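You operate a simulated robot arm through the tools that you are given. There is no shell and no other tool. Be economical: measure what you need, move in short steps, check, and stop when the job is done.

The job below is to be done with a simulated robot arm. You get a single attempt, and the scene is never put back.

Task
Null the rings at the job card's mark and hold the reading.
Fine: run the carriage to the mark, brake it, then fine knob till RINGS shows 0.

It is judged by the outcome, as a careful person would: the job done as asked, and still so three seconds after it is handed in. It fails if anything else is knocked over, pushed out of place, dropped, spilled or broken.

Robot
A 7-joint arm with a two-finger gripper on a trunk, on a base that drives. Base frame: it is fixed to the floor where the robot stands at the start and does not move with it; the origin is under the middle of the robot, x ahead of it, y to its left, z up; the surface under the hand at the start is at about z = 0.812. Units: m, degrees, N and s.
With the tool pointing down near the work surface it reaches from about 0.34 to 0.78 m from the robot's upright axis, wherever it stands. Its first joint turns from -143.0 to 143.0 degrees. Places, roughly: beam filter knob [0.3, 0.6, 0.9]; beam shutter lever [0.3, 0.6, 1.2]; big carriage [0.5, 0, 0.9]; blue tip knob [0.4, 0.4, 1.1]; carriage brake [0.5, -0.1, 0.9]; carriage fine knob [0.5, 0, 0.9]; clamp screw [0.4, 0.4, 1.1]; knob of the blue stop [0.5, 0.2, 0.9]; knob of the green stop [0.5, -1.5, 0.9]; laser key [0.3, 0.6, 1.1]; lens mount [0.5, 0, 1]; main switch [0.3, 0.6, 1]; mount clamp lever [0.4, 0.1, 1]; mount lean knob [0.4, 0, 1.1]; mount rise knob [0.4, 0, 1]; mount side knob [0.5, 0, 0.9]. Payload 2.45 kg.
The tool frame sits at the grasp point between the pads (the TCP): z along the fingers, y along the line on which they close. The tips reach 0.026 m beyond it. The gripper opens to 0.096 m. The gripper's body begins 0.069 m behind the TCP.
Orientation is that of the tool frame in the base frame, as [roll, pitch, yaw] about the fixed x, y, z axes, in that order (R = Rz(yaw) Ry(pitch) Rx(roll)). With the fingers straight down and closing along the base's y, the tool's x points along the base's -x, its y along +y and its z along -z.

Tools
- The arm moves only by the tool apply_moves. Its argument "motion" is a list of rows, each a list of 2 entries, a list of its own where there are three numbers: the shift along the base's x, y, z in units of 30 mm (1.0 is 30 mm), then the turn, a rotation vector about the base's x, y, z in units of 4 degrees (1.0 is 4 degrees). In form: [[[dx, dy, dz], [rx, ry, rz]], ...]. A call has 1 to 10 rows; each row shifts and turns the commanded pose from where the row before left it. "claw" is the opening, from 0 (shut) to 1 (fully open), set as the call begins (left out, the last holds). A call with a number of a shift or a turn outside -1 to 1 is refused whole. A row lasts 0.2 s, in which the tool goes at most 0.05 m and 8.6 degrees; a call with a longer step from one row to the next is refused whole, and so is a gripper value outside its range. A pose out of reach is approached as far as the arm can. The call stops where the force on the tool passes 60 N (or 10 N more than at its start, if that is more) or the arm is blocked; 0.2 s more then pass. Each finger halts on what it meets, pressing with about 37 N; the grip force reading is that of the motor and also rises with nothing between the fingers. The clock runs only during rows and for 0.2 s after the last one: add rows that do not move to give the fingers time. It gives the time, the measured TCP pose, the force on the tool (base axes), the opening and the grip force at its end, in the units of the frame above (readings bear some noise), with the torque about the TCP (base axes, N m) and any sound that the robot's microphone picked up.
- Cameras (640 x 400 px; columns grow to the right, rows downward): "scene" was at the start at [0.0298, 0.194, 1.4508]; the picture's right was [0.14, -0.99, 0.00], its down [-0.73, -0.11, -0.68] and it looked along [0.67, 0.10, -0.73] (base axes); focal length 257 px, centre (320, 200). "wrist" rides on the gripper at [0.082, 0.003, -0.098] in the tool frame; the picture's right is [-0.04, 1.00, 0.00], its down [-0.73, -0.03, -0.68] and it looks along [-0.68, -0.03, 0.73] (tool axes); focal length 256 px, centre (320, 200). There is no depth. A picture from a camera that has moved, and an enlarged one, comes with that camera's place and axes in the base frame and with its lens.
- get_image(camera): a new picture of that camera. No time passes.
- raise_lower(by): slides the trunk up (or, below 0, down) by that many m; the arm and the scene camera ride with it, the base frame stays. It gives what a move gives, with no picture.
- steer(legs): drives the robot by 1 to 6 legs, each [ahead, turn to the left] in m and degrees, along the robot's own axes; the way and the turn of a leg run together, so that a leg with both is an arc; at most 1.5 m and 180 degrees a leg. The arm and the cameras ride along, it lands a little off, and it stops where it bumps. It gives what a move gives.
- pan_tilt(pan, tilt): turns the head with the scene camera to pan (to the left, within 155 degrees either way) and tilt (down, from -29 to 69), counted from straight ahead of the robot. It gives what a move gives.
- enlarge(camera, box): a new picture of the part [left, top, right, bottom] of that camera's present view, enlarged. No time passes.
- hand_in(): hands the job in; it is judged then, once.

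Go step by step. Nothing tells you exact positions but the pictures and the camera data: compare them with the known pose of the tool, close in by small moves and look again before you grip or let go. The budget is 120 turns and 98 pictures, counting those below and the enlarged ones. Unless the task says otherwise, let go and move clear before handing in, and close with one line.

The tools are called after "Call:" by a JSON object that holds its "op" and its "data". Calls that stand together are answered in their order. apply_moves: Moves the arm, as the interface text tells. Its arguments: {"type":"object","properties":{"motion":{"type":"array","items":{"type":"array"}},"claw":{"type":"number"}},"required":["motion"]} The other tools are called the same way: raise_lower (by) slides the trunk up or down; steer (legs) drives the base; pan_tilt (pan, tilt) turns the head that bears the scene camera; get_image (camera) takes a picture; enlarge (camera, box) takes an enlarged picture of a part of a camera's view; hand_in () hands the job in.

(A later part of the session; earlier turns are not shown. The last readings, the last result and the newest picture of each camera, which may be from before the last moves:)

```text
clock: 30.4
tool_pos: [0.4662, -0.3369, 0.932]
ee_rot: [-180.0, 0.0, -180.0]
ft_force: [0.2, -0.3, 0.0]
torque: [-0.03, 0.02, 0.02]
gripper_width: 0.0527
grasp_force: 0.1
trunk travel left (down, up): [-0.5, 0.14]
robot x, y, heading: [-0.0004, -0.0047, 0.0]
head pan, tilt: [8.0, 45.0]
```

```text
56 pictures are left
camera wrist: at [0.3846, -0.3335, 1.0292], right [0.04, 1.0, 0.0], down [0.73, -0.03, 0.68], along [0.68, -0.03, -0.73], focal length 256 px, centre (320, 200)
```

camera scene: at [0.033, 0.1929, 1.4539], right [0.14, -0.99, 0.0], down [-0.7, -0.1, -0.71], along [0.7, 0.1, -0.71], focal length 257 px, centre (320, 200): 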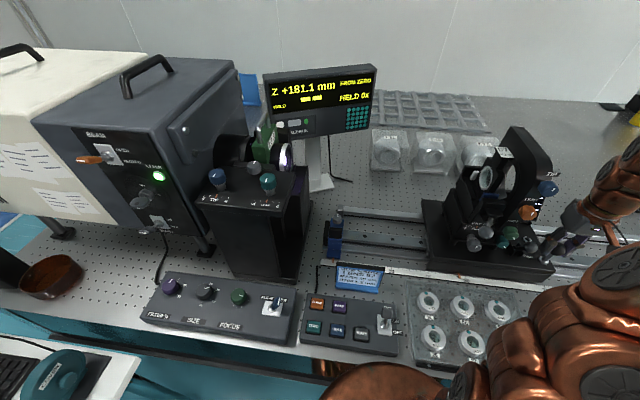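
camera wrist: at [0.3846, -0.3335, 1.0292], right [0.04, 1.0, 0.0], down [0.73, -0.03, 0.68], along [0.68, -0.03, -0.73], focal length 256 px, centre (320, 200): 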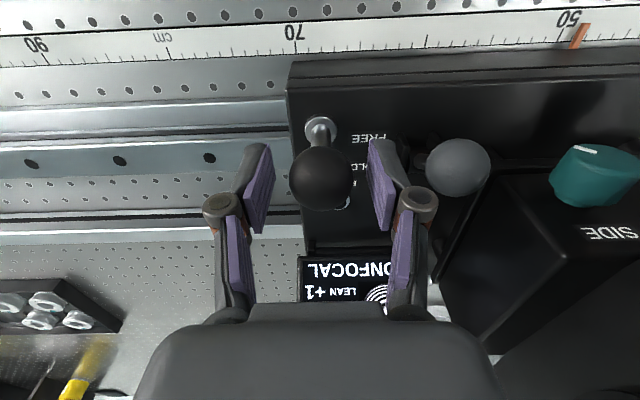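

Call:
{"op": "apply_moves", "data": {"motion": [[[0, 0, 0], [0, 0, 0]], [[0, 0, 0], [0, 0, 0]], [[0, 0, 0], [0, 0, 0]], [[0, 0, 0], [0, 0, 0]]], "claw": 0.2}}

Call:
{"op": "enlarge", "data": {"camera": "scene", "box": [260, 60, 390, 130]}}

```text
clock: 31.4
tool_pos: [0.4661, -0.3365, 0.933]
ee_rot: [180.0, 0.0, -180.0]
ft_force: [-0.2, 3.0, 0.2]
torque: [0.04, 0.04, 0.03]
gripper_width: 0.0323
grasp_force: 45.1
trunk travel left (down, up): [-0.5, 0.14]
robot x, y, heading: [0.0037, 0.0007, 0.2]
head pan, tilt: [8.0, 45.0]
```

```text
4.92 times, centred on (325, 95) of scene
camera zoom: at [0.0317, 0.1942, 1.4539], right [0.14, -0.99, 0.0], down [-0.7, -0.1, -0.71], along [0.7, 0.1, -0.71], focal length 1267 px, centre (295, 717)
```

zoom: 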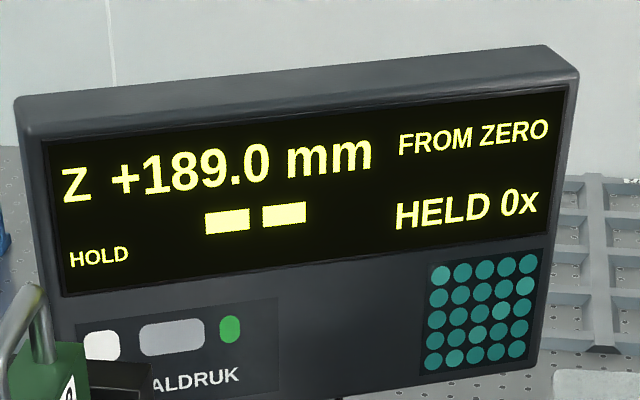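

Call:
{"op": "apply_moves", "data": {"motion": [[[0, -0.05, 0], [0, 0, 0]], [[0, 0, 0], [0, 0, 0]]]}}

Call:
{"op": "enlarge", "data": {"camera": "scene", "box": [260, 60, 390, 130]}}

```text
clock: 32.0
tool_pos: [0.4667, -0.3379, 0.9323]
ee_rot: [-180.0, 0.0, 180.0]
ft_force: [-2.9, 4.0, 2.7]
torque: [0.06, 0.16, -0.01]
gripper_width: 0.0326
grasp_force: 44.9
trunk travel left (down, up): [-0.5, 0.14]
robot x, y, heading: [0.0002, 0.0035, 0.2]
head pan, tilt: [8.0, 45.0]
```

```text
4.92 times, centred on (325, 95) of scene
camera zoom: at [0.0315, 0.1943, 1.4539], right [0.14, -0.99, 0.0], down [-0.7, -0.1, -0.71], along [0.7, 0.1, -0.71], focal length 1267 px, centre (295, 717)
```

zoom: 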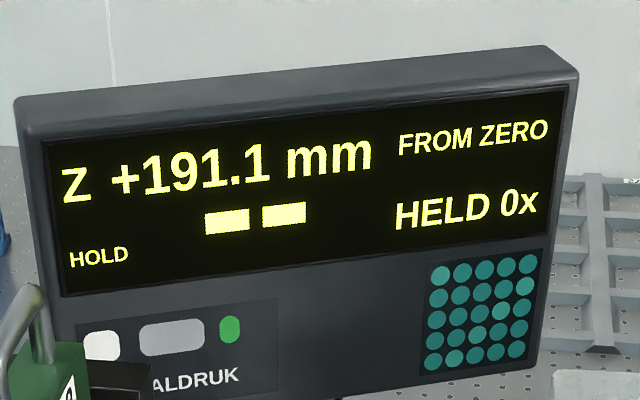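

Z is +191.1, so the pointer is at about 49.1. I'll release, rise, close the fingers and come down in front of the brake ball, which is now near (0.464, -0.278, 0.935).

Call:
{"op": "apply_moves", "data": {"motion": [[[0, 0, 0], [0, 0, 0]], [[0, 0, 0], [0, 0, 0]], [[0, 0, 1], [0, 0, 0]], [[0, 0, 1], [0, 0, 0]], [[0, 0, 1], [0, 0, 0]], [[0, 0, 1], [0, 0, 0]]], "claw": 0.5}}

Call:
{"op": "apply_moves", "data": {"motion": [[[-0.7, 0.8, 0], [0, 0, 0]], [[-0.7, 0.97, 0], [0, 0, 0]], [[0, 0, 0], [0, 0, 0]], [[0, 0, -0.5], [0, 0, 0]], [[0, 0, 0], [0, 0, 0]]], "claw": 0}}

Call:
{"op": "get_image", "data": {"camera": "wrist"}}

Call:
{"op": "get_image", "data": {"camera": "scene"}}

```text
clock: 33.4
tool_pos: [0.4685, -0.3374, 1.054]
ee_rot: [-180.0, -0.1, -180.0]
ft_force: [-0.7, -0.6, 0.9]
torque: [0.02, 0.0, 0.01]
gripper_width: 0.048
grasp_force: 0.1
trunk travel left (down, up): [-0.5, 0.14]
robot x, y, heading: [0.001, -0.0022, -0.1]
head pan, tilt: [8.0, 45.0]
```

```text
clock: 34.6
tool_pos: [0.428, -0.2872, 1.0354]
ee_rot: [-180.0, 0.0, 179.9]
ft_force: [0.2, -0.2, -0.9]
torque: [0.01, 0.03, -0.03]
gripper_width: 0.0
grasp_force: 28.4
trunk travel left (down, up): [-0.5, 0.14]
robot x, y, heading: [0.0029, -0.0005, 0.0]
head pan, tilt: [8.0, 45.0]
```

```text
53 pictures are left
camera wrist: at [0.3452, -0.2838, 1.1324], right [0.04, 1.0, 0.0], down [0.73, -0.03, 0.68], along [0.68, -0.03, -0.73], focal length 256 px, centre (320, 200)
```

wrist: 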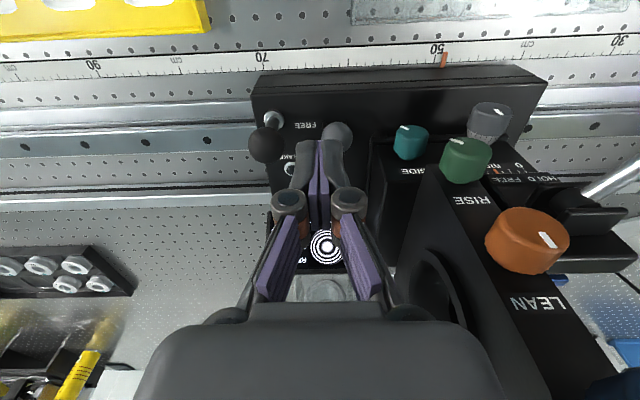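

```text
52 pictures are left
camera scene: at [0.0317, 0.194, 1.4539], right [0.14, -0.99, 0.0], down [-0.7, -0.1, -0.71], along [0.7, 0.1, -0.71], focal length 257 px, centre (320, 200)
```

scene: 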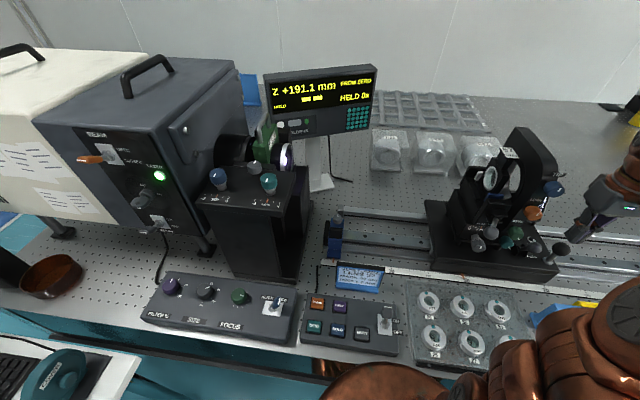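

Call:
{"op": "apply_moves", "data": {"motion": [[[-0.4, 0.2, 0], [0, 0, 0]], [[0, 0, -1], [0, 0, 0]], [[0, 0, -1], [0, 0, 0]], [[0, 0, -1], [0, 0, 0]], [[0, 0, 0], [0, 0, 0]]]}}

Call:
{"op": "get_image", "data": {"camera": "wrist"}}

Call:
{"op": "enlarge", "data": {"camera": "scene", "box": [460, 160, 620, 290]}}

```text
clock: 35.8
tool_pos: [0.4127, -0.2815, 0.9469]
ee_rot: [-179.9, -0.1, 180.0]
ft_force: [1.2, 0.7, 0.3]
torque: [0.01, 0.01, -0.02]
gripper_width: 0.0001
grasp_force: 28.8
trunk travel left (down, up): [-0.5, 0.14]
robot x, y, heading: [-0.0021, 0.003, 0.1]
head pan, tilt: [8.0, 45.0]
```

```text
51 pictures are left
camera wrist: at [0.3315, -0.2782, 1.0446], right [0.04, 1.0, 0.0], down [0.73, -0.03, 0.68], along [0.68, -0.03, -0.73], focal length 256 px, centre (320, 200)
```

wrist: 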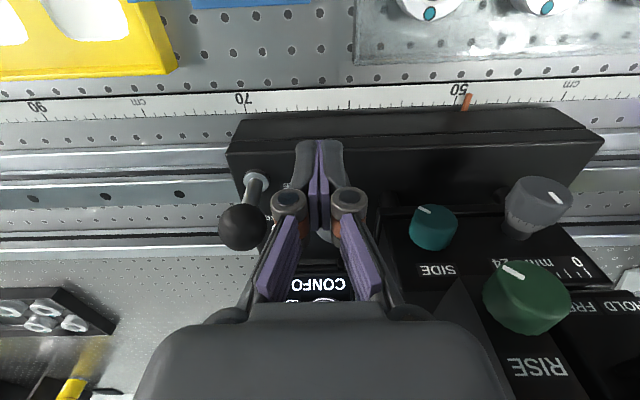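

```text
3.08 times, centred on (540, 225) of scene
camera zoom: at [0.0317, 0.194, 1.454], right [0.14, -0.99, 0.0], down [-0.7, -0.1, -0.71], along [0.7, 0.1, -0.71], focal length 792 px, centre (-357, 123)
```

zoom: 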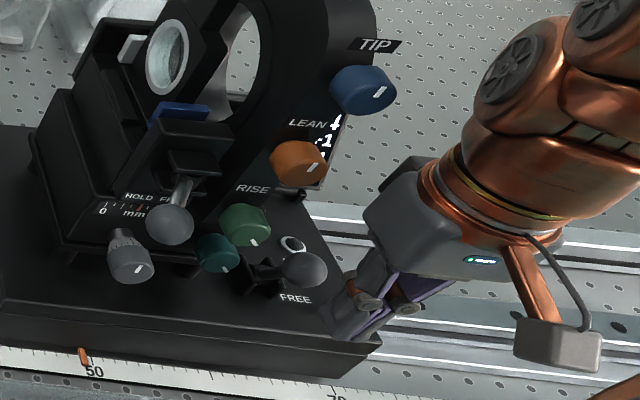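

Call:
{"op": "apply_moves", "data": {"motion": [[[0.4, 0, 0], [0, 0, 0]], [[0.4, 0, 0], [0, 0, 0]], [[0.4, 0, 0], [0, 0, 0]], [[0.4, 0, 0], [0, 0, 0]], [[0.4, 0, 0], [0, 0, 0]], [[0.3, 0, 0], [0, 0, 0]], [[0, 0, 0], [0, 0, 0]]]}}

Call:
{"op": "enlarge", "data": {"camera": "scene", "box": [460, 160, 620, 290]}}

```text
clock: 37.4
tool_pos: [0.4829, -0.281, 0.9474]
ee_rot: [180.0, 0.0, 180.0]
ft_force: [-0.7, -0.6, 0.1]
torque: [0.0, 0.02, -0.02]
gripper_width: 0.0
grasp_force: 28.8
trunk travel left (down, up): [-0.5, 0.14]
robot x, y, heading: [0.0021, 0.0, -0.1]
head pan, tilt: [8.0, 45.0]
```

```text
3.08 times, centred on (540, 225) of scene
camera zoom: at [0.0317, 0.194, 1.4539], right [0.14, -0.99, 0.0], down [-0.7, -0.1, -0.71], along [0.7, 0.1, -0.71], focal length 792 px, centre (-357, 123)
```

zoom: 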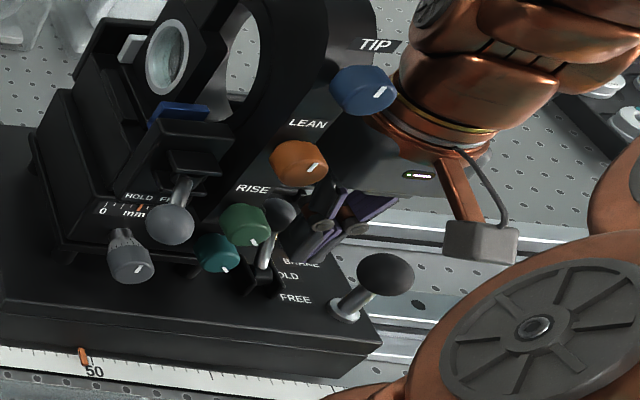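

Call:
{"op": "apply_moves", "data": {"motion": [[[0.25, 0, 0], [0, 0, 0]], [[0, 0, 0], [0, 0, 0]], [[-0.8, 0, 0], [0, 0, 0]], [[-0.8, 0, 0], [0, 0, 0]], [[-0.8, 0, 0.3], [0, 0, 0]], [[0, 0, 1], [0, 0, 0]], [[0, 0, 1], [0, 0, 0]], [[0, 0, 1], [0, 0, 0]], [[0, 0, 1], [0, 0, 0]]]}}

Call:
{"op": "get_image", "data": {"camera": "wrist"}}

Call:
{"op": "enlarge", "data": {"camera": "scene", "box": [460, 160, 620, 290]}}

Call:
{"op": "enlarge", "data": {"camera": "scene", "box": [260, 60, 390, 130]}}

```text
clock: 39.4
tool_pos: [0.4197, -0.2789, 1.0797]
ee_rot: [-180.0, -0.1, 179.9]
ft_force: [0.4, -0.1, -0.1]
torque: [0.0, -0.01, -0.01]
gripper_width: 0.0
grasp_force: 27.8
trunk travel left (down, up): [-0.5, 0.14]
robot x, y, heading: [0.003, -0.001, -0.0]
head pan, tilt: [8.0, 45.0]
```

```text
48 pictures are left
camera wrist: at [0.338, -0.2766, 1.1773], right [0.04, 1.0, 0.0], down [0.73, -0.03, 0.68], along [0.68, -0.03, -0.73], focal length 256 px, centre (320, 200)
```

wrist: 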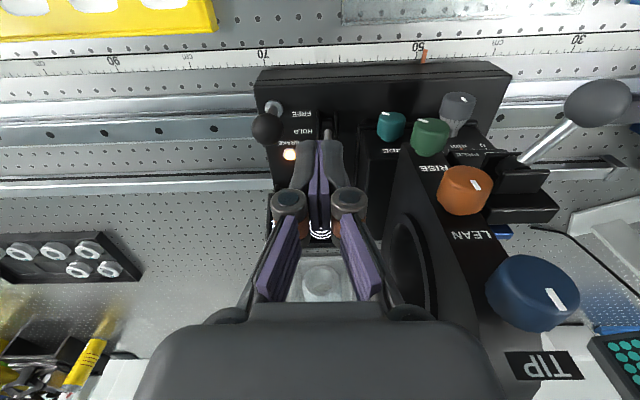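

```text
3.08 times, centred on (540, 225) of scene
camera zoom: at [0.0318, 0.1939, 1.4539], right [0.14, -0.99, 0.0], down [-0.7, -0.1, -0.71], along [0.7, 0.1, -0.71], focal length 792 px, centre (-357, 123)
```

zoom: 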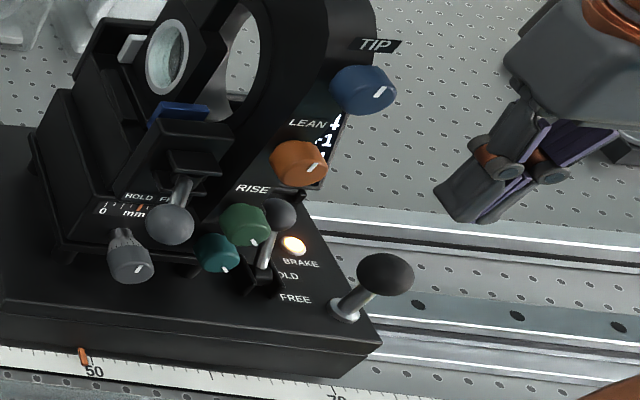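

```text
4.92 times, centred on (325, 95) of scene
camera zoom: at [0.0318, 0.1939, 1.4539], right [0.14, -0.99, 0.0], down [-0.7, -0.1, -0.71], along [0.7, 0.1, -0.71], focal length 1267 px, centre (295, 717)
```

zoom: 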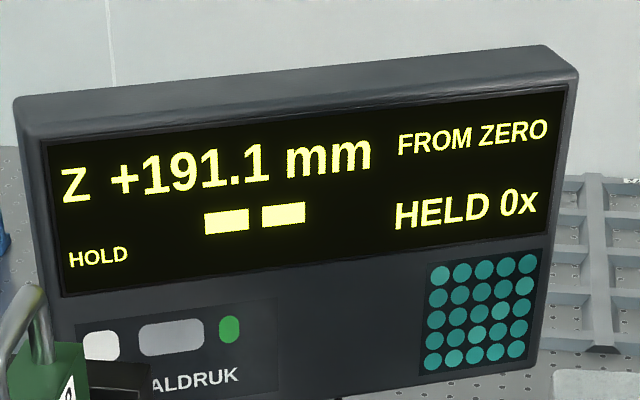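

The brake lamp is on, so it holds at Z +191.1. Now I'll look at the fine knob's geometry and the rings display.

Call:
{"op": "enlarge", "data": {"camera": "wrist", "box": [370, 70, 530, 170]}}

Call:
{"op": "enlarge", "data": {"camera": "scene", "box": [470, 210, 550, 260]}}

```text
4.00 times, centred on (450, 120) of wrist
camera zoom: at [0.338, -0.2766, 1.1773], right [0.04, 1.0, 0.0], down [0.73, -0.03, 0.68], along [0.68, -0.03, -0.73], focal length 1024 px, centre (-200, 520)
```

zoom: 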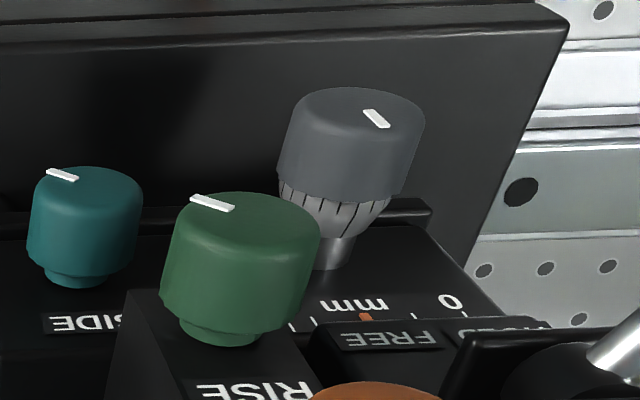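

```text
8.00 times, centred on (510, 235) of scene
camera zoom: at [0.0318, 0.1939, 1.4539], right [0.14, -0.99, 0.0], down [-0.7, -0.1, -0.71], along [0.7, 0.1, -0.71], focal length 2060 px, centre (-1200, -80)
```

zoom: 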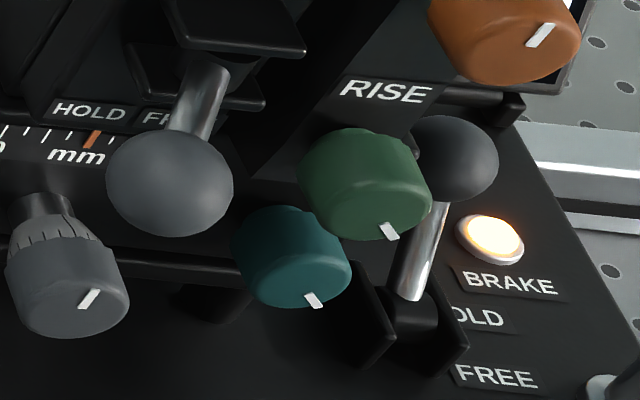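

The fine knob axis is horizontal along x, with its face at about (0.4445, -0.141, 0.925) and diameter about 32 mm. I need the hand pointing +x with the camera up, so I'll back the base off 0.25 m first.

Call:
{"op": "steer", "data": {"legs": [[-0.25, 0]]}}

Call:
{"op": "apply_moves", "data": {"motion": [[[0, 0, 0.5], [0, 0, 1]], [[0, 0, 0.5], [0, 0, 1]], [[0, 0, 0], [0, 0, 1]], [[0, 0, 0], [0, 0, 1]], [[0, 0, 0], [0, 0, 1]], [[0, 0, 0], [0, 0, 1]], [[0, 0, 0], [0, 0, 1]], [[0, 0, 0], [0, 0, 1]], [[0, 0, 0], [0, 0, 1]], [[0, 0, 0], [0, 0, 1]]], "claw": 0.6}}

Call:
{"op": "get_image", "data": {"camera": "scene"}}

```text
clock: 41.2
tool_pos: [0.1642, -0.2793, 1.0784]
ee_rot: [-179.9, 0.0, -179.9]
ft_force: [-0.9, -0.7, 0.5]
torque: [0.02, 0.02, 0.03]
gripper_width: 0.0001
grasp_force: 28.7
trunk travel left (down, up): [-0.5, 0.14]
robot x, y, heading: [-0.259, -0.0013, -0.2]
head pan, tilt: [8.0, 45.0]
```

```text
clock: 43.4
tool_pos: [0.1653, -0.2788, 1.1099]
ee_rot: [179.9, 0.1, -139.8]
ft_force: [0.1, -0.4, 0.7]
torque: [-0.01, 0.03, -0.01]
gripper_width: 0.0575
grasp_force: 0.0
trunk travel left (down, up): [-0.5, 0.14]
robot x, y, heading: [-0.253, -0.0002, 0.1]
head pan, tilt: [8.0, 45.0]
```

```text
43 pictures are left
camera scene: at [-0.2234, 0.1936, 1.4539], right [0.14, -0.99, 0.0], down [-0.7, -0.1, -0.71], along [0.7, 0.1, -0.71], focal length 257 px, centre (320, 200)
```

scene: 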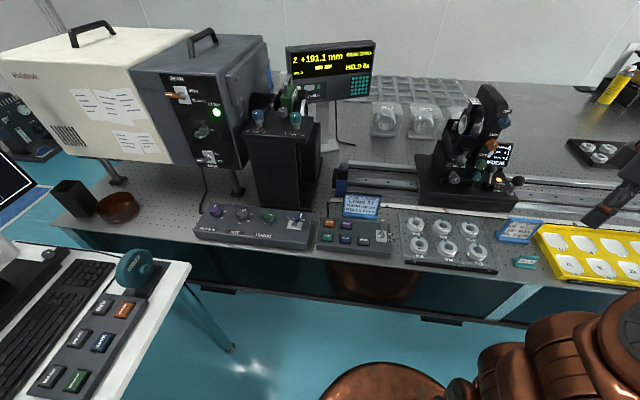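

Call:
{"op": "apply_moves", "data": {"motion": [[[0.5, 0, 0], [0, 0, 1]], [[0.5, 0, 0], [0, 0, 1]], [[0.5, 0, 0], [0, 0, 1]], [[0.5, 0, 0], [0, 0, 1]], [[0.5, 0, 0], [0, 0, 1]], [[0.5, 0, 0], [0, 0, 1]], [[0.5, 0, 0], [0, 0, 1]], [[0.5, 0, 0], [0, 0, 1]], [[0.5, 0, 0], [0, 0, 1]], [[0.5, 0, 0], [0, 0, 1]]]}}

Call:
{"op": "apply_moves", "data": {"motion": [[[0, 0, 0], [0, 0, 1]], [[0, 0, 0], [0, 0, 1]], [[0, 0, 0], [0, 0, 0.45]], [[0, 0, 0], [0, -1, 0]], [[0, 0, 0], [0, -1, 0]], [[0, 0, 0], [0, -1, 0]], [[0, 0, 0], [0, -1, 0]], [[0, 0, 0], [0, -1, 0]], [[0, 0, 0], [0, -1, 0]], [[0, 0, 0], [0, -1, 0]]]}}

Call:
{"op": "apply_moves", "data": {"motion": [[[0, 0, 0], [0, -1, 0]], [[0, 0, 0], [0, -1, 0]], [[0, 0, 0], [0, -1, 0]], [[0, 0, 0], [0, -1, 0]], [[0, 0, 0], [0, -1, 0]], [[0, 0, 0], [0, -1, 0]], [[0, 0, 0], [0, -1, 0]], [[0, 0, 0], [0, -1, 0]], [[0, 0, 0], [0, -1, 0]], [[0, 0, 0], [0, -1, 0]]]}}

Call:
{"op": "get_image", "data": {"camera": "scene"}}

```text
clock: 45.6
tool_pos: [0.3175, -0.2776, 1.1091]
ee_rot: [179.9, 0.0, -99.9]
ft_force: [-0.3, 0.4, 0.2]
torque: [-0.05, 0.0, -0.01]
gripper_width: 0.0578
grasp_force: 0.2
trunk travel left (down, up): [-0.5, 0.14]
robot x, y, heading: [-0.2578, -0.0004, -0.0]
head pan, tilt: [8.0, 45.0]
```

```text
clock: 47.8
tool_pos: [0.3149, -0.2777, 1.1091]
ee_rot: [-152.0, 0.1, -90.1]
ft_force: [0.2, 0.2, 0.4]
torque: [-0.02, -0.01, -0.02]
gripper_width: 0.0575
grasp_force: 0.0
trunk travel left (down, up): [-0.5, 0.14]
robot x, y, heading: [-0.2553, -0.003, -0.4]
head pan, tilt: [8.0, 45.0]
```

```text
clock: 50.0
tool_pos: [0.3135, -0.2789, 1.1095]
ee_rot: [-112.0, 0.1, -90.0]
ft_force: [0.1, 0.2, 0.3]
torque: [0.0, 0.02, 0.0]
gripper_width: 0.0577
grasp_force: 0.2
trunk travel left (down, up): [-0.5, 0.14]
robot x, y, heading: [-0.2573, 0.0, 0.3]
head pan, tilt: [8.0, 45.0]
```

```text
42 pictures are left
camera scene: at [-0.2234, 0.1937, 1.4539], right [0.14, -0.99, 0.0], down [-0.7, -0.1, -0.71], along [0.7, 0.1, -0.71], focal length 257 px, centre (320, 200)
```

scene: 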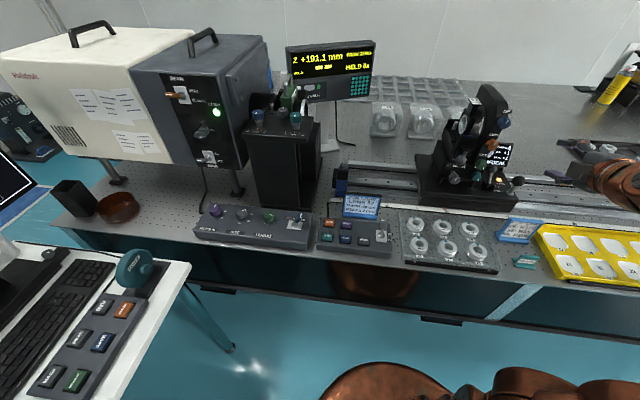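

Call:
{"op": "apply_moves", "data": {"motion": [[[0, 0.4, -0.5], [0, -1, 0]], [[0, 0.4, -0.5], [0, -1, 0]], [[0, 0.5, -0.6], [0, -1, 0]], [[0, 0.5, -0.6], [0, -1, 0]], [[0, 0.5, -0.6], [0, -1, 0]], [[0, 0.5, -0.7], [0, -0.5, 0]], [[0, 0.5, -0.7], [0, 0, 0]], [[0, 0.5, -0.7], [0, 0, 0]], [[0, 0.5, -0.7], [0, 0, 0]], [[0, 0.3, -0.55], [0, 0, 0]]]}}

Call:
{"op": "get_image", "data": {"camera": "wrist"}}

Call:
{"op": "get_image", "data": {"camera": "scene"}}

```text
clock: 52.2
tool_pos: [0.316, -0.2342, 1.0275]
ee_rot: [-93.8, 0.1, -90.8]
ft_force: [0.4, -0.6, -1.1]
torque: [-0.02, 0.0, -0.02]
gripper_width: 0.0573
grasp_force: 0.0
out of reach, approached as far as the arm can: row 5, 6, 7, 8, 9, 10
trunk travel left (down, up): [-0.5, 0.14]
robot x, y, heading: [-0.2525, -0.0005, -0.0]
head pan, tilt: [8.0, 45.0]
```

```text
41 pictures are left
camera wrist: at [0.217, -0.3155, 1.0293], right [-0.07, 0.04, -1.0], down [-0.67, 0.74, 0.07], along [0.74, 0.67, -0.02], focal length 256 px, centre (320, 200)
```

wrist: 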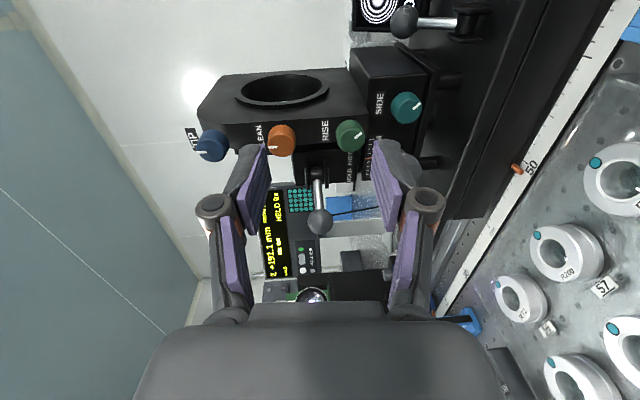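

```text
40 pictures are left
camera scene: at [-0.2234, 0.1936, 1.4539], right [0.14, -0.99, 0.0], down [-0.7, -0.1, -0.71], along [0.7, 0.1, -0.71], focal length 257 px, centre (320, 200)
```

scene: 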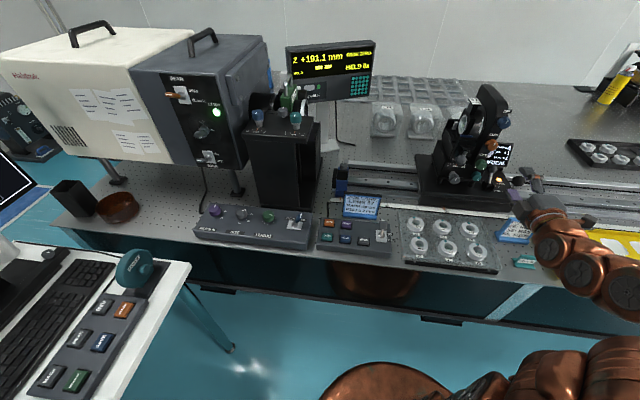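

The arm runs out of reach going lower, so I'll slide the trunk down partway and check.

Call:
{"op": "raise_lower", "data": {"by": -0.06}}

Call:
{"op": "pan_tilt", "data": {"pan": -20, "tilt": 50}}

Call:
{"op": "get_image", "data": {"camera": "scene"}}

```text
clock: 53.2
tool_pos: [0.3166, -0.2348, 0.9654]
ee_rot: [-93.9, 0.1, -90.8]
ft_force: [-0.1, -0.2, -0.1]
torque: [-0.01, 0.01, 0.0]
gripper_width: 0.0575
grasp_force: 0.1
trunk travel left (down, up): [-0.44, 0.2]
robot x, y, heading: [-0.2595, -0.002, 0.1]
head pan, tilt: [8.0, 45.0]
```

```text
clock: 54.1
tool_pos: [0.3156, -0.2347, 0.9679]
ee_rot: [-93.7, 0.1, -90.8]
ft_force: [-0.6, 0.8, 0.1]
torque: [-0.02, -0.04, -0.01]
gripper_width: 0.0575
grasp_force: 0.1
trunk travel left (down, up): [-0.44, 0.2]
robot x, y, heading: [-0.2587, -0.0008, 0.2]
head pan, tilt: [-20.0, 50.0]
```

```text
39 pictures are left
camera scene: at [-0.2316, 0.156, 1.387], right [-0.34, -0.94, 0.0], down [-0.72, 0.26, -0.64], along [0.6, -0.22, -0.77], focal length 257 px, centre (320, 200)
```

scene: 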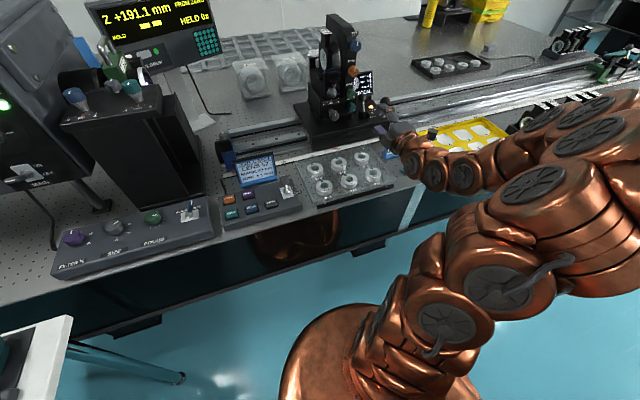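

Call:
{"op": "apply_moves", "data": {"motion": [[[0, 0.5, 0], [0, -0.5, 0.2]], [[0, 0.5, 0], [0, -0.45, 0]], [[0, 0.5, 0], [0, 0, 0]], [[0, 0.5, 0], [0, 0, 0]], [[0, 0.5, 0], [0, 0, 0]], [[0, 0.5, 0], [0, 0, 0]]]}}

```text
clock: 55.5
tool_pos: [0.3182, -0.2318, 0.986]
ee_rot: [-90.0, 0.1, -90.0]
ft_force: [0.6, 0.5, 0.1]
torque: [0.01, 0.01, 0.03]
gripper_width: 0.0576
grasp_force: 0.0
out of reach, approached as far as the arm can: row 1, 2, 3, 4, 5, 6
trunk travel left (down, up): [-0.44, 0.2]
robot x, y, heading: [-0.2563, -0.0016, -0.1]
head pan, tilt: [-20.0, 50.0]
```

The hand is too close to the body, so I'll back the base another 0.13 m and retry.

Call:
{"op": "steer", "data": {"legs": [[-0.13, 0]]}}

Call:
{"op": "apply_moves", "data": {"motion": [[[0.5, 0.3, 0], [0, 0, 0]], [[0.5, 0.4, 0], [0, 0, 0]], [[0.5, 0.4, 0], [0, 0, 0]], [[0.5, 0.4, 0], [0, 0, 0]], [[0.5, 0.4, 0], [0, 0, 0]], [[0.5, 0.4, 0], [0, 0, 0]], [[0.5, 0.4, 0], [0, 0, 0]], [[0.5, 0.3, 0], [0, 0, 0]], [[0, 0, 0], [0, 0, 0]]]}}

```text
clock: 56.8
tool_pos: [0.1851, -0.2318, 0.9865]
ee_rot: [-89.9, 0.1, -90.0]
ft_force: [-0.2, 0.8, 0.1]
torque: [0.0, 0.01, -0.02]
gripper_width: 0.0575
grasp_force: 0.1
trunk travel left (down, up): [-0.44, 0.2]
robot x, y, heading: [-0.3873, 0.0009, 0.1]
head pan, tilt: [-20.0, 50.0]
```

```text
clock: 58.8
tool_pos: [0.3066, -0.1412, 0.9868]
ee_rot: [-90.0, 0.1, -90.0]
ft_force: [-0.3, 0.4, -0.4]
torque: [0.0, 0.01, 0.0]
gripper_width: 0.0575
grasp_force: 0.1
trunk travel left (down, up): [-0.44, 0.2]
robot x, y, heading: [-0.3865, -0.0033, -0.2]
head pan, tilt: [-20.0, 50.0]
```

Call:
{"op": "apply_moves", "data": {"motion": [[[0.3, 0, -0.5], [0, 0, 0]], [[0.3, 0, -0.5], [0, 0, 0]], [[0.2, 0, -0.5], [0, 0, 0]], [[0.2, 0, -0.55], [0, 0, 0]], [[0, 0, 0], [0, 0, 0]]]}}

Call:
{"op": "pan_tilt", "data": {"pan": 0, "tilt": 38}}

Call:
{"op": "get_image", "data": {"camera": "wrist"}}

Call:
{"op": "get_image", "data": {"camera": "scene"}}

```text
clock: 60.0
tool_pos: [0.3365, -0.1426, 0.9275]
ee_rot: [-89.9, 0.1, -90.0]
ft_force: [1.2, -0.2, 0.7]
torque: [0.0, -0.02, -0.05]
gripper_width: 0.0574
grasp_force: 0.0
trunk travel left (down, up): [-0.44, 0.2]
robot x, y, heading: [-0.3882, -0.0014, 0.1]
head pan, tilt: [-20.0, 50.0]
```

```text
clock: 60.9
tool_pos: [0.3353, -0.1417, 0.926]
ee_rot: [-90.0, 0.2, -90.0]
ft_force: [0.9, 0.4, -0.8]
torque: [0.02, -0.02, -0.01]
gripper_width: 0.0577
grasp_force: 0.1
trunk travel left (down, up): [-0.44, 0.2]
robot x, y, heading: [-0.3845, 0.0029, -0.2]
head pan, tilt: [0.0, 38.0]
```

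```text
38 pictures are left
camera wrist: at [0.2369, -0.2239, 0.9215], right [0.0, 0.04, -1.0], down [-0.68, 0.73, 0.03], along [0.73, 0.68, 0.03], focal length 256 px, centre (320, 200)
```

wrist: 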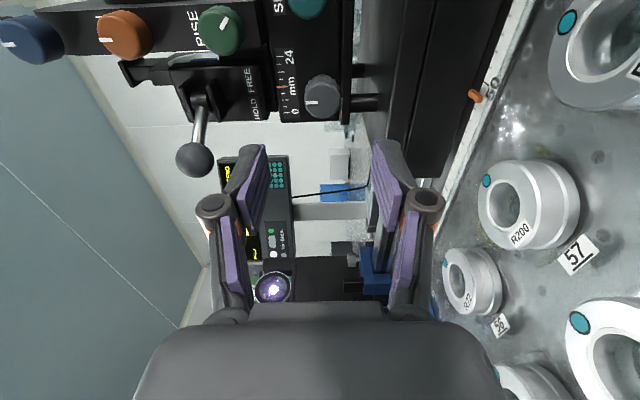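

```text
37 pictures are left
camera scene: at [-0.3507, 0.1824, 1.4041], right [0.0, -1.0, 0.0], down [-0.62, 0.0, -0.79], along [0.79, 0.0, -0.62], focal length 257 px, centre (320, 200)
```

scene: 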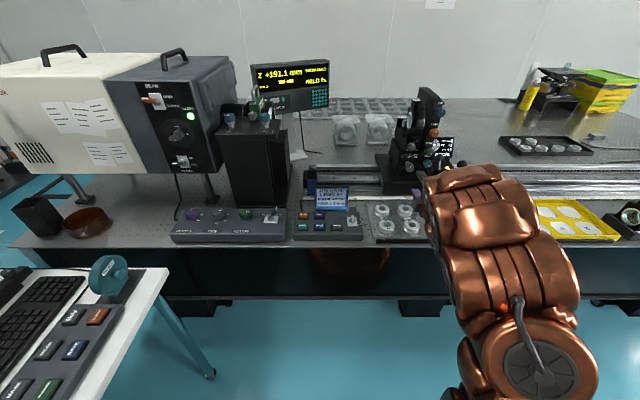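

Call:
{"op": "enlarge", "data": {"camera": "wrist", "box": [250, 40, 360, 130]}}

Call:
{"op": "enlarge", "data": {"camera": "scene", "box": [390, 120, 470, 170]}}

```text
4.44 times, centred on (305, 85) of wrist
camera zoom: at [0.2369, -0.2239, 0.9215], right [0.0, 0.04, -1.0], down [-0.68, 0.73, 0.03], along [0.73, 0.68, 0.03], focal length 1138 px, centre (387, 711)
```

zoom: 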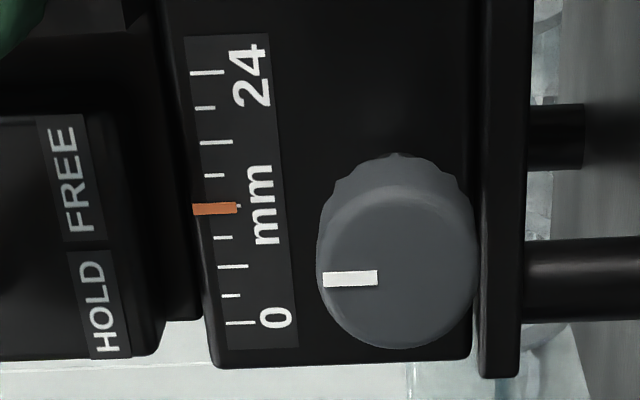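

```text
8.00 times, centred on (430, 145) of scene
camera zoom: at [-0.3507, 0.1824, 1.4041], right [0.0, -1.0, 0.0], down [-0.62, 0.0, -0.79], along [0.79, 0.0, -0.62], focal length 2060 px, centre (-560, 640)
```

zoom: 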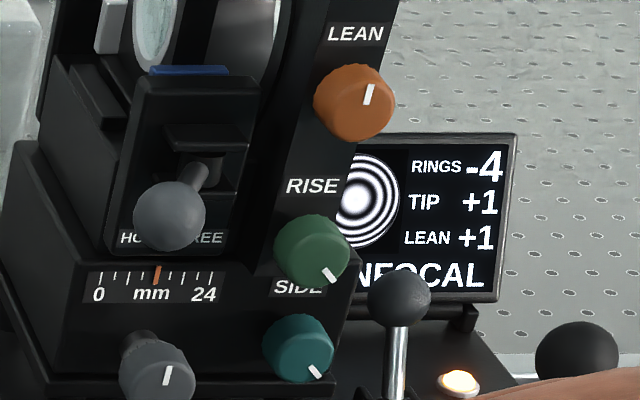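

RINGS -4 is readable from the scene camera, and the fine scale index is mid-range at 12. I'll advance so the fingers straddle the knob.

Call:
{"op": "apply_moves", "data": {"motion": [[[0.7, 0, 0], [0, 0, 0]], [[0.7, 0, 0], [0, 0, 0]], [[0.7, 0, 0], [0, 0, 0]], [[0.5, 0, 0], [0, 0, 0]], [[0.5, 0, 0], [0, 0, 0]], [[0.2, 0, 0], [0, 0, 0]], [[0, 0, 0], [0, 0, 0]]]}}

Call:
{"op": "get_image", "data": {"camera": "wrist"}}

Call:
{"op": "enlarge", "data": {"camera": "scene", "box": [370, 120, 490, 200]}}

```text
clock: 62.5
tool_pos: [0.4333, -0.1405, 0.9254]
ee_rot: [-89.9, 0.1, -90.1]
ft_force: [0.4, 0.3, 0.8]
torque: [-0.03, 0.01, -0.03]
gripper_width: 0.0575
grasp_force: 0.0
trunk travel left (down, up): [-0.44, 0.2]
robot x, y, heading: [-0.3896, 0.0008, 0.0]
head pan, tilt: [0.0, 38.0]
```

```text
34 pictures are left
camera wrist: at [0.3349, -0.223, 0.9205], right [0.0, 0.04, -1.0], down [-0.68, 0.73, 0.03], along [0.73, 0.68, 0.03], focal length 256 px, centre (320, 200)
```

wrist: 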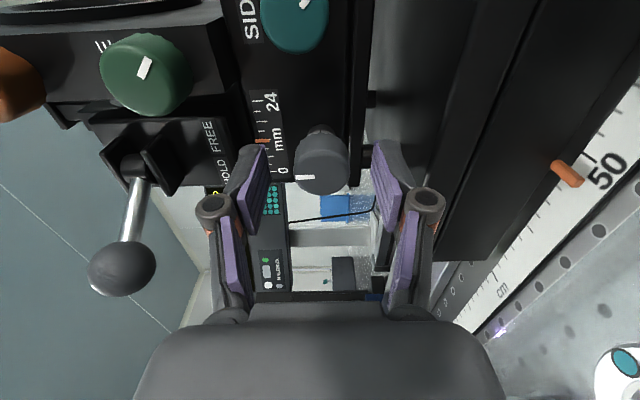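

```text
5.00 times, centred on (430, 160) of scene
camera zoom: at [-0.3506, 0.1825, 1.4042], right [0.0, -1.0, 0.0], down [-0.62, 0.0, -0.79], along [0.79, 0.0, -0.62], focal length 1287 px, centre (-230, 400)
```

zoom: 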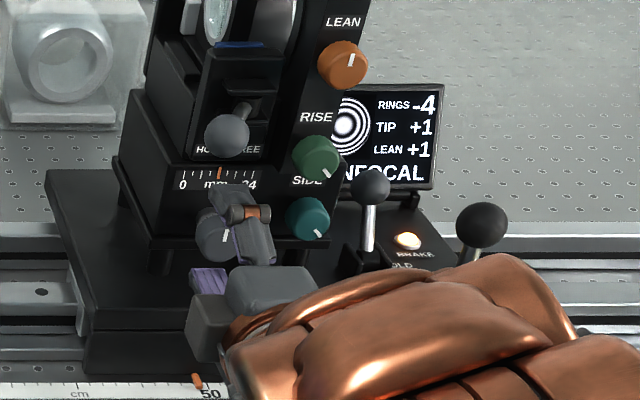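

Call:
{"op": "apply_moves", "data": {"motion": [[[0.2, 0.06, -0.05], [0, 0, 0]], [[0, 0, 0], [0, 0, 0]], [[0, 0, 0], [0, 0, 0]], [[0, 0, 0], [0, 0, 0]], [[0, 0, 0], [0, 0, 0]]], "claw": 0.2}}

Call:
{"op": "get_image", "data": {"camera": "wrist"}}

```text
clock: 63.7
tool_pos: [0.4385, -0.1401, 0.9241]
ee_rot: [-90.0, 0.1, -90.0]
ft_force: [-1.2, -1.0, 4.4]
torque: [0.0, -0.03, -0.07]
gripper_width: 0.0295
grasp_force: 45.0
trunk travel left (down, up): [-0.44, 0.2]
robot x, y, heading: [-0.3838, 0.0015, 0.3]
head pan, tilt: [0.0, 38.0]
```

```text
32 pictures are left
camera wrist: at [0.3408, -0.2222, 0.9194], right [0.0, 0.04, -1.0], down [-0.68, 0.73, 0.03], along [0.73, 0.68, 0.03], focal length 256 px, centre (320, 200)
```

wrist: 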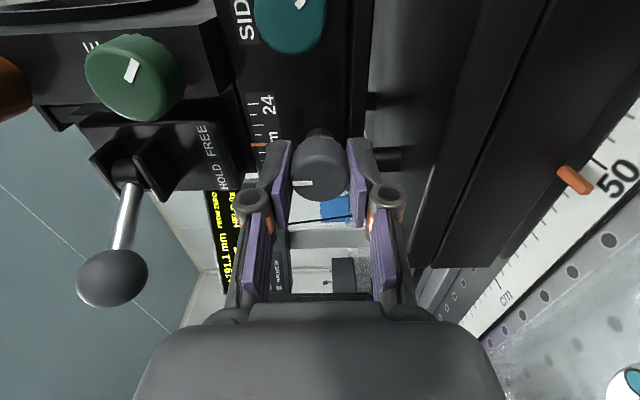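

Gripped at a width of 29.5 mm. I'll turn the knob -40° about x as a test and read Z.

Call:
{"op": "apply_moves", "data": {"motion": [[[0, 0, 0], [-1, 0, 0]], [[0, 0, 0], [-1, 0, 0]], [[0, 0, 0], [-1, 0, 0]], [[0, 0, 0], [-1, 0, 0]], [[0, 0, 0], [-1, 0, 0]], [[0, 0, 0], [-1, 0, 0]], [[0, 0, 0], [-1, 0, 0]], [[0, 0, 0], [-1, 0, 0]], [[0, 0, 0], [-1, 0, 0]], [[0, 0, 0], [-1, 0, 0]]]}}

Call:
{"op": "get_image", "data": {"camera": "scene"}}

Call:
{"op": "enlarge", "data": {"camera": "scene", "box": [250, 55, 340, 110]}}

```text
clock: 65.9
tool_pos: [0.4393, -0.1388, 0.923]
ee_rot: [-90.3, -40.0, -89.9]
ft_force: [-34.3, 0.8, -22.1]
torque: [0.06, 0.63, -0.02]
gripper_width: 0.0297
grasp_force: 45.1
trunk travel left (down, up): [-0.44, 0.2]
robot x, y, heading: [-0.3891, -0.0009, -0.1]
head pan, tilt: [0.0, 38.0]
```

```text
31 pictures are left
camera scene: at [-0.3514, 0.1823, 1.404], right [0.0, -1.0, 0.0], down [-0.62, 0.0, -0.79], along [0.79, 0.0, -0.62], focal length 257 px, centre (320, 200)
```

scene: 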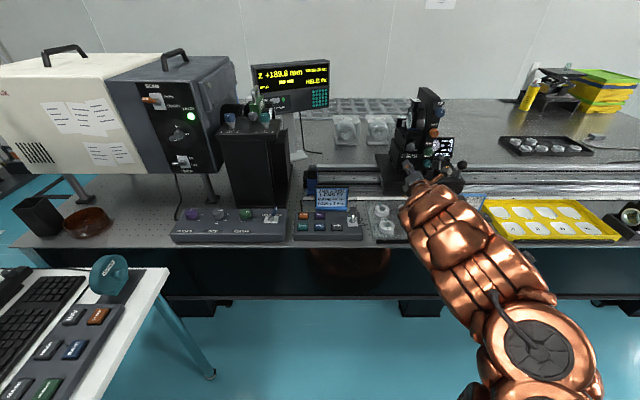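

```text
7.11 times, centred on (295, 82) of scene
camera zoom: at [-0.3514, 0.1823, 1.404], right [0.0, -1.0, 0.0], down [-0.62, 0.0, -0.79], along [0.79, 0.0, -0.62], focal length 1831 px, centre (498, 1036)
```

zoom: 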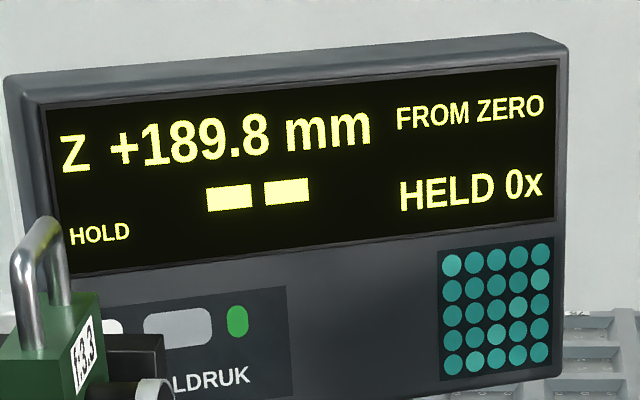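

Negative turning lowers Z at about 0.0325 mm per degree, so I need positive turning, roughly 300° in all. I'll let go, back off 35 mm, rewind the hand through camera-up to the +y side, then regrip.

Call:
{"op": "apply_moves", "data": {"motion": [[[0, 0, 0], [0, 0, 0]], [[0, 0, 0], [0, 0, 0]], [[-0.6, 0, 0], [0, 0, 0]], [[-0.6, 0, 0], [0, 0, 0]], [[0, 0, 0], [-1, 0, 0]], [[0, 0, 0], [-1, 0, 0]], [[0, 0, 0], [-1, 0, 0]], [[0, 0, 0], [-1, 0, 0]], [[0, 0, 0], [-1, 0, 0]], [[0, 0, 0], [-1, 0, 0]]], "claw": 0.5}}

Call:
{"op": "apply_moves", "data": {"motion": [[[0, 0, 0], [-1, 0, 0]], [[0, 0, 0], [-1, 0, 0]], [[0, 0, 0], [-1, 0, 0]], [[0, 0, 0], [-1, 0, 0]], [[0, 0, 0], [-1, 0, 0]], [[0, 0, 0], [-1, 0, 0]], [[0, 0, 0], [-1, 0, 0]], [[0, 0, 0], [-1, 0, 0]], [[0, 0, 0], [-1, 0, 0]], [[0, 0, 0], [-1, 0, 0]]]}}

Call:
{"op": "apply_moves", "data": {"motion": [[[0, 0, 0], [-1, 0, 0]], [[0, 0, 0], [-1, 0, 0]], [[0, 0, 0], [-1, 0, 0]], [[0, 0, 0], [-1, 0, 0]], [[0, 0, 0], [-1, 0, 0]], [[0, 0, 0], [-1, 0, 0]], [[0, 0, 0], [-1, 0, 0]], [[0, 0, 0], [-1, 0, 0]], [[0, 0, 0], [-1, 0, 0]], [[0, 0, 0], [-1, 0, 0]]]}}

Call:
{"op": "apply_moves", "data": {"motion": [[[0, 0, 0], [-1, 0, 0]], [[0, 0, 0], [-1, 0, 0]], [[0, 0, 0], [-1, 0, 0]], [[0, 0, 0], [-1, 0, 0]], [[0, 0, 0], [-1, 0, 0]], [[0, 0, 0], [-1, 0, 0]], [[0, 0, 0], [-1, 0, 0]], [[0, 0, 0], [-1, 0, 0]], [[0, 0, 0], [0, 0, 0]]]}}

Call:
{"op": "get_image", "data": {"camera": "scene"}}

```text
clock: 68.1
tool_pos: [0.4038, -0.1394, 0.9232]
ee_rot: [-90.0, -64.0, -89.9]
ft_force: [-0.1, -0.1, -0.5]
torque: [0.04, 0.04, 0.0]
gripper_width: 0.0479
grasp_force: 0.1
trunk travel left (down, up): [-0.44, 0.2]
robot x, y, heading: [-0.3903, -0.0036, 0.1]
head pan, tilt: [0.0, 38.0]
```

```text
clock: 70.3
tool_pos: [0.4051, -0.1396, 0.9242]
ee_rot: [90.2, -76.0, 89.8]
ft_force: [-0.5, 0.2, -0.5]
torque: [0.02, 0.0, 0.01]
gripper_width: 0.0478
grasp_force: 0.1
trunk travel left (down, up): [-0.44, 0.2]
robot x, y, heading: [-0.3857, -0.0005, -0.0]
head pan, tilt: [0.0, 38.0]
```

```text
clock: 72.5
tool_pos: [0.346, -0.1468, 0.9981]
ee_rot: [91.3, -37.0, 89.6]
ft_force: [0.5, 0.5, -0.8]
torque: [0.01, 0.01, 0.0]
gripper_width: 0.0479
grasp_force: 0.0
out of reach, approached as far as the arm can: row 7, 8, 9, 10
trunk travel left (down, up): [-0.44, 0.2]
robot x, y, heading: [-0.3873, 0.0002, -0.0]
head pan, tilt: [0.0, 38.0]
```

```text
clock: 74.5
tool_pos: [0.3332, -0.1599, 1.2056]
ee_rot: [90.7, -4.4, 89.8]
ft_force: [-0.5, -0.2, -0.1]
torque: [-0.01, 0.02, 0.02]
gripper_width: 0.0483
grasp_force: 0.1
out of reach, approached as far as the arm can: row 1, 2, 3, 4, 5, 6, 7, 8
trunk travel left (down, up): [-0.44, 0.2]
robot x, y, heading: [-0.3869, 0.0041, -0.0]
head pan, tilt: [0.0, 38.0]
```

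```text
29 pictures are left
camera scene: at [-0.3507, 0.1825, 1.4041], right [0.0, -1.0, 0.0], down [-0.62, 0.0, -0.79], along [0.79, 0.0, -0.62], focal length 257 px, centre (320, 200)
```

scene: 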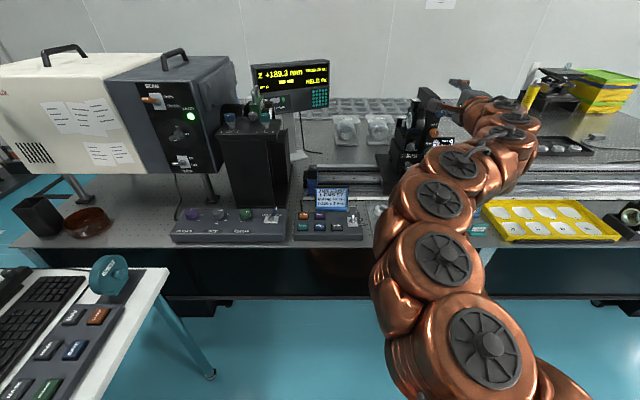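

The arm hit its limit past about -128° and swung up without touching anything. I'll turn back to about -100° up here, then check.

Call:
{"op": "apply_moves", "data": {"motion": [[[0, 0, 0], [1, 0, 0]], [[0, 0, 0], [1, 0, 0]], [[0, 0, 0], [1, 0, 0]], [[0, 0, 0], [1, 0, 0]], [[0, 0, 0], [1, 0, 0]], [[0, 0, 0], [1, 0, 0]], [[0, 0, 0], [1, 0, 0]], [[0, 0, 0], [1, 0, 0]], [[0, 0, 0], [1, 0, 0]], [[0, 0, 0], [1, 0, 0]]]}}

Call:
{"op": "apply_moves", "data": {"motion": [[[0, 0, 0], [1, 0, 0]], [[0, 0, 0], [1, 0, 0]], [[0, 0, 0], [1, 0, 0]], [[0, 0, 0], [1, 0, 0]], [[0, 0, 0], [1, 0, 0]], [[0, 0, 0], [1, 0, 0]]]}}

Call:
{"op": "enlarge", "data": {"camera": "scene", "box": [240, 50, 480, 200]}}

```text
clock: 76.7
tool_pos: [0.3322, -0.1589, 1.2065]
ee_rot: [90.0, -44.2, 89.8]
ft_force: [-0.5, -0.2, 0.4]
torque: [-0.01, 0.0, 0.01]
gripper_width: 0.0479
grasp_force: 0.1
trunk travel left (down, up): [-0.44, 0.2]
robot x, y, heading: [-0.3888, -0.0012, -0.1]
head pan, tilt: [0.0, 38.0]
```

```text
clock: 78.1
tool_pos: [0.332, -0.1597, 1.2068]
ee_rot: [90.2, -68.2, 89.9]
ft_force: [0.4, -0.7, -0.3]
torque: [0.0, -0.02, 0.02]
gripper_width: 0.0481
grasp_force: 0.2
trunk travel left (down, up): [-0.44, 0.2]
robot x, y, heading: [-0.3904, -0.0008, -0.1]
head pan, tilt: [0.0, 38.0]
```

```text
2.67 times, centred on (360, 125) of scene
camera zoom: at [-0.3507, 0.1825, 1.4042], right [0.0, -1.0, 0.0], down [-0.62, 0.0, -0.79], along [0.79, 0.0, -0.62], focal length 686 px, centre (213, 400)
```

zoom: 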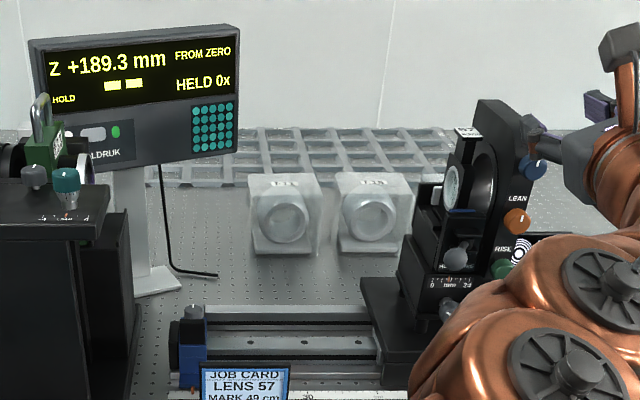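

Call:
{"op": "apply_moves", "data": {"motion": [[[0, 0, -1], [0, 0, 0]], [[0, 0, -1], [0, 0, 0]], [[0, 0, -1], [0, 0, 0]], [[0, 0, -1], [0, 0, 0]], [[0, 0.2, -1], [0, 0, 0]], [[0, 0.2, -1], [0, 0, 0]], [[0, 0.2, -1], [0, 0, 0]], [[0, 0, -1], [0, 0, 0]], [[0, 0, -1], [0, 0, 0]], [[0, 0, -0.4], [0, 0, 0]]]}}

Call:
{"op": "get_image", "data": {"camera": "wrist"}}

Call:
{"op": "get_image", "data": {"camera": "scene"}}

```text
clock: 80.3
tool_pos: [0.334, -0.1422, 0.9228]
ee_rot: [90.2, -68.1, 89.8]
ft_force: [-0.3, -0.7, -0.3]
torque: [0.01, -0.01, -0.05]
gripper_width: 0.0476
grasp_force: 0.0
trunk travel left (down, up): [-0.44, 0.2]
robot x, y, heading: [-0.388, 0.0012, 0.2]
head pan, tilt: [0.0, 38.0]
```

```text
27 pictures are left
camera wrist: at [0.2358, -0.1153, 0.9994], right [0.0, -0.94, 0.34], down [-0.68, -0.25, -0.69], along [0.73, -0.23, -0.64], focal length 256 px, centre (320, 200)
```

wrist: 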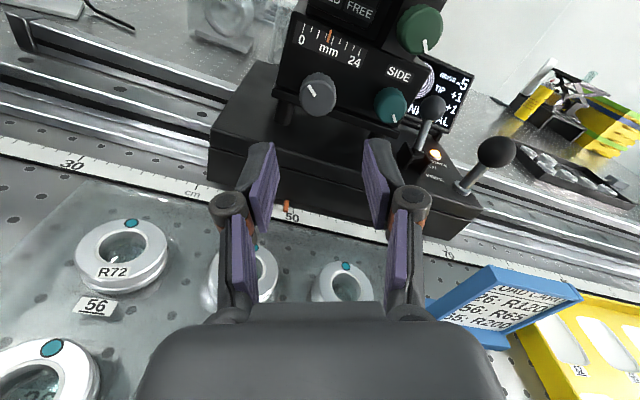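

```text
26 pictures are left
camera scene: at [-0.3508, 0.1825, 1.4042], right [0.0, -1.0, 0.0], down [-0.62, 0.0, -0.79], along [0.79, 0.0, -0.62], focal length 257 px, centre (320, 200)
```

scene: 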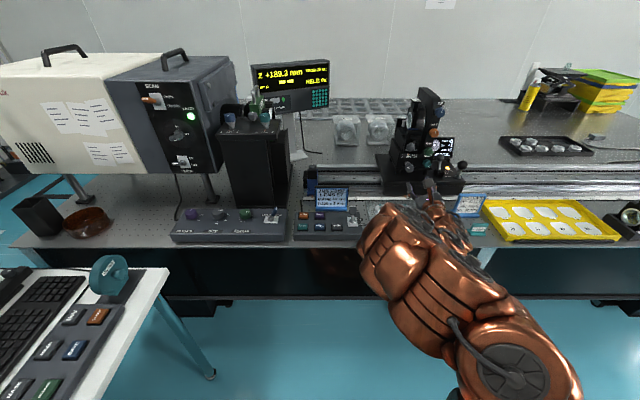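

This pose works with the camera up and left, and RINGS shows -5. I'll advance, grip and turn positive, following the mount's drift in -y.

Call:
{"op": "apply_moves", "data": {"motion": [[[0.7, 0, 0], [0, 0, 0]], [[0.7, 0, 0], [0, 0, 0]], [[0.7, 0.05, 0.03], [0, 0, 0]], [[0.7, 0, 0], [0, 0, 0]], [[0.65, 0, 0], [0, 0, 0]], [[0, 0, 0], [0, 0, 0]]]}}

Call:
{"op": "apply_moves", "data": {"motion": [[[0, 0, 0], [0, 0, 0]], [[0, 0, 0], [0, 0, 0]], [[0, 0, 0], [0, 0, 0]], [[0, 0, 0], [0, 0, 0]]], "claw": 0.2}}

Call:
{"op": "get_image", "data": {"camera": "wrist"}}

```text
clock: 81.7
tool_pos: [0.4354, -0.1379, 0.9263]
ee_rot: [90.1, -68.0, 89.9]
ft_force: [0.3, 0.4, 0.0]
torque: [-0.02, 0.0, 0.01]
gripper_width: 0.0479
grasp_force: 0.1
trunk travel left (down, up): [-0.44, 0.2]
robot x, y, heading: [-0.3872, 0.0023, 0.0]
head pan, tilt: [0.0, 38.0]
```

```text
clock: 82.7
tool_pos: [0.4351, -0.1399, 0.9255]
ee_rot: [90.0, -68.1, 89.9]
ft_force: [2.6, -2.5, 4.1]
torque: [0.0, 0.02, -0.09]
gripper_width: 0.0295
grasp_force: 45.0
trunk travel left (down, up): [-0.44, 0.2]
robot x, y, heading: [-0.3904, 0.0016, -0.1]
head pan, tilt: [0.0, 38.0]
```

```text
25 pictures are left
camera wrist: at [0.337, -0.1125, 1.0016], right [0.0, -0.94, 0.34], down [-0.68, -0.25, -0.69], along [0.73, -0.23, -0.64], focal length 256 px, centre (320, 200)
```

wrist: 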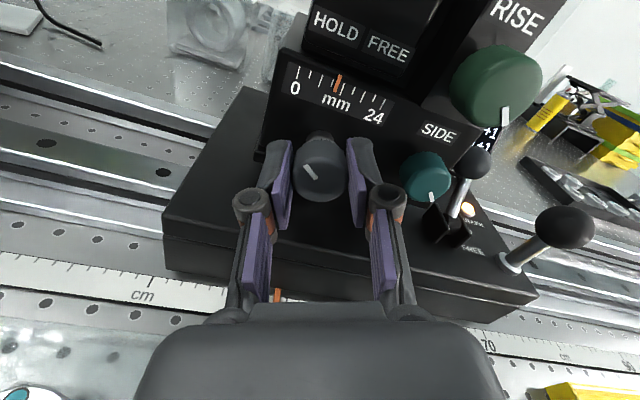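

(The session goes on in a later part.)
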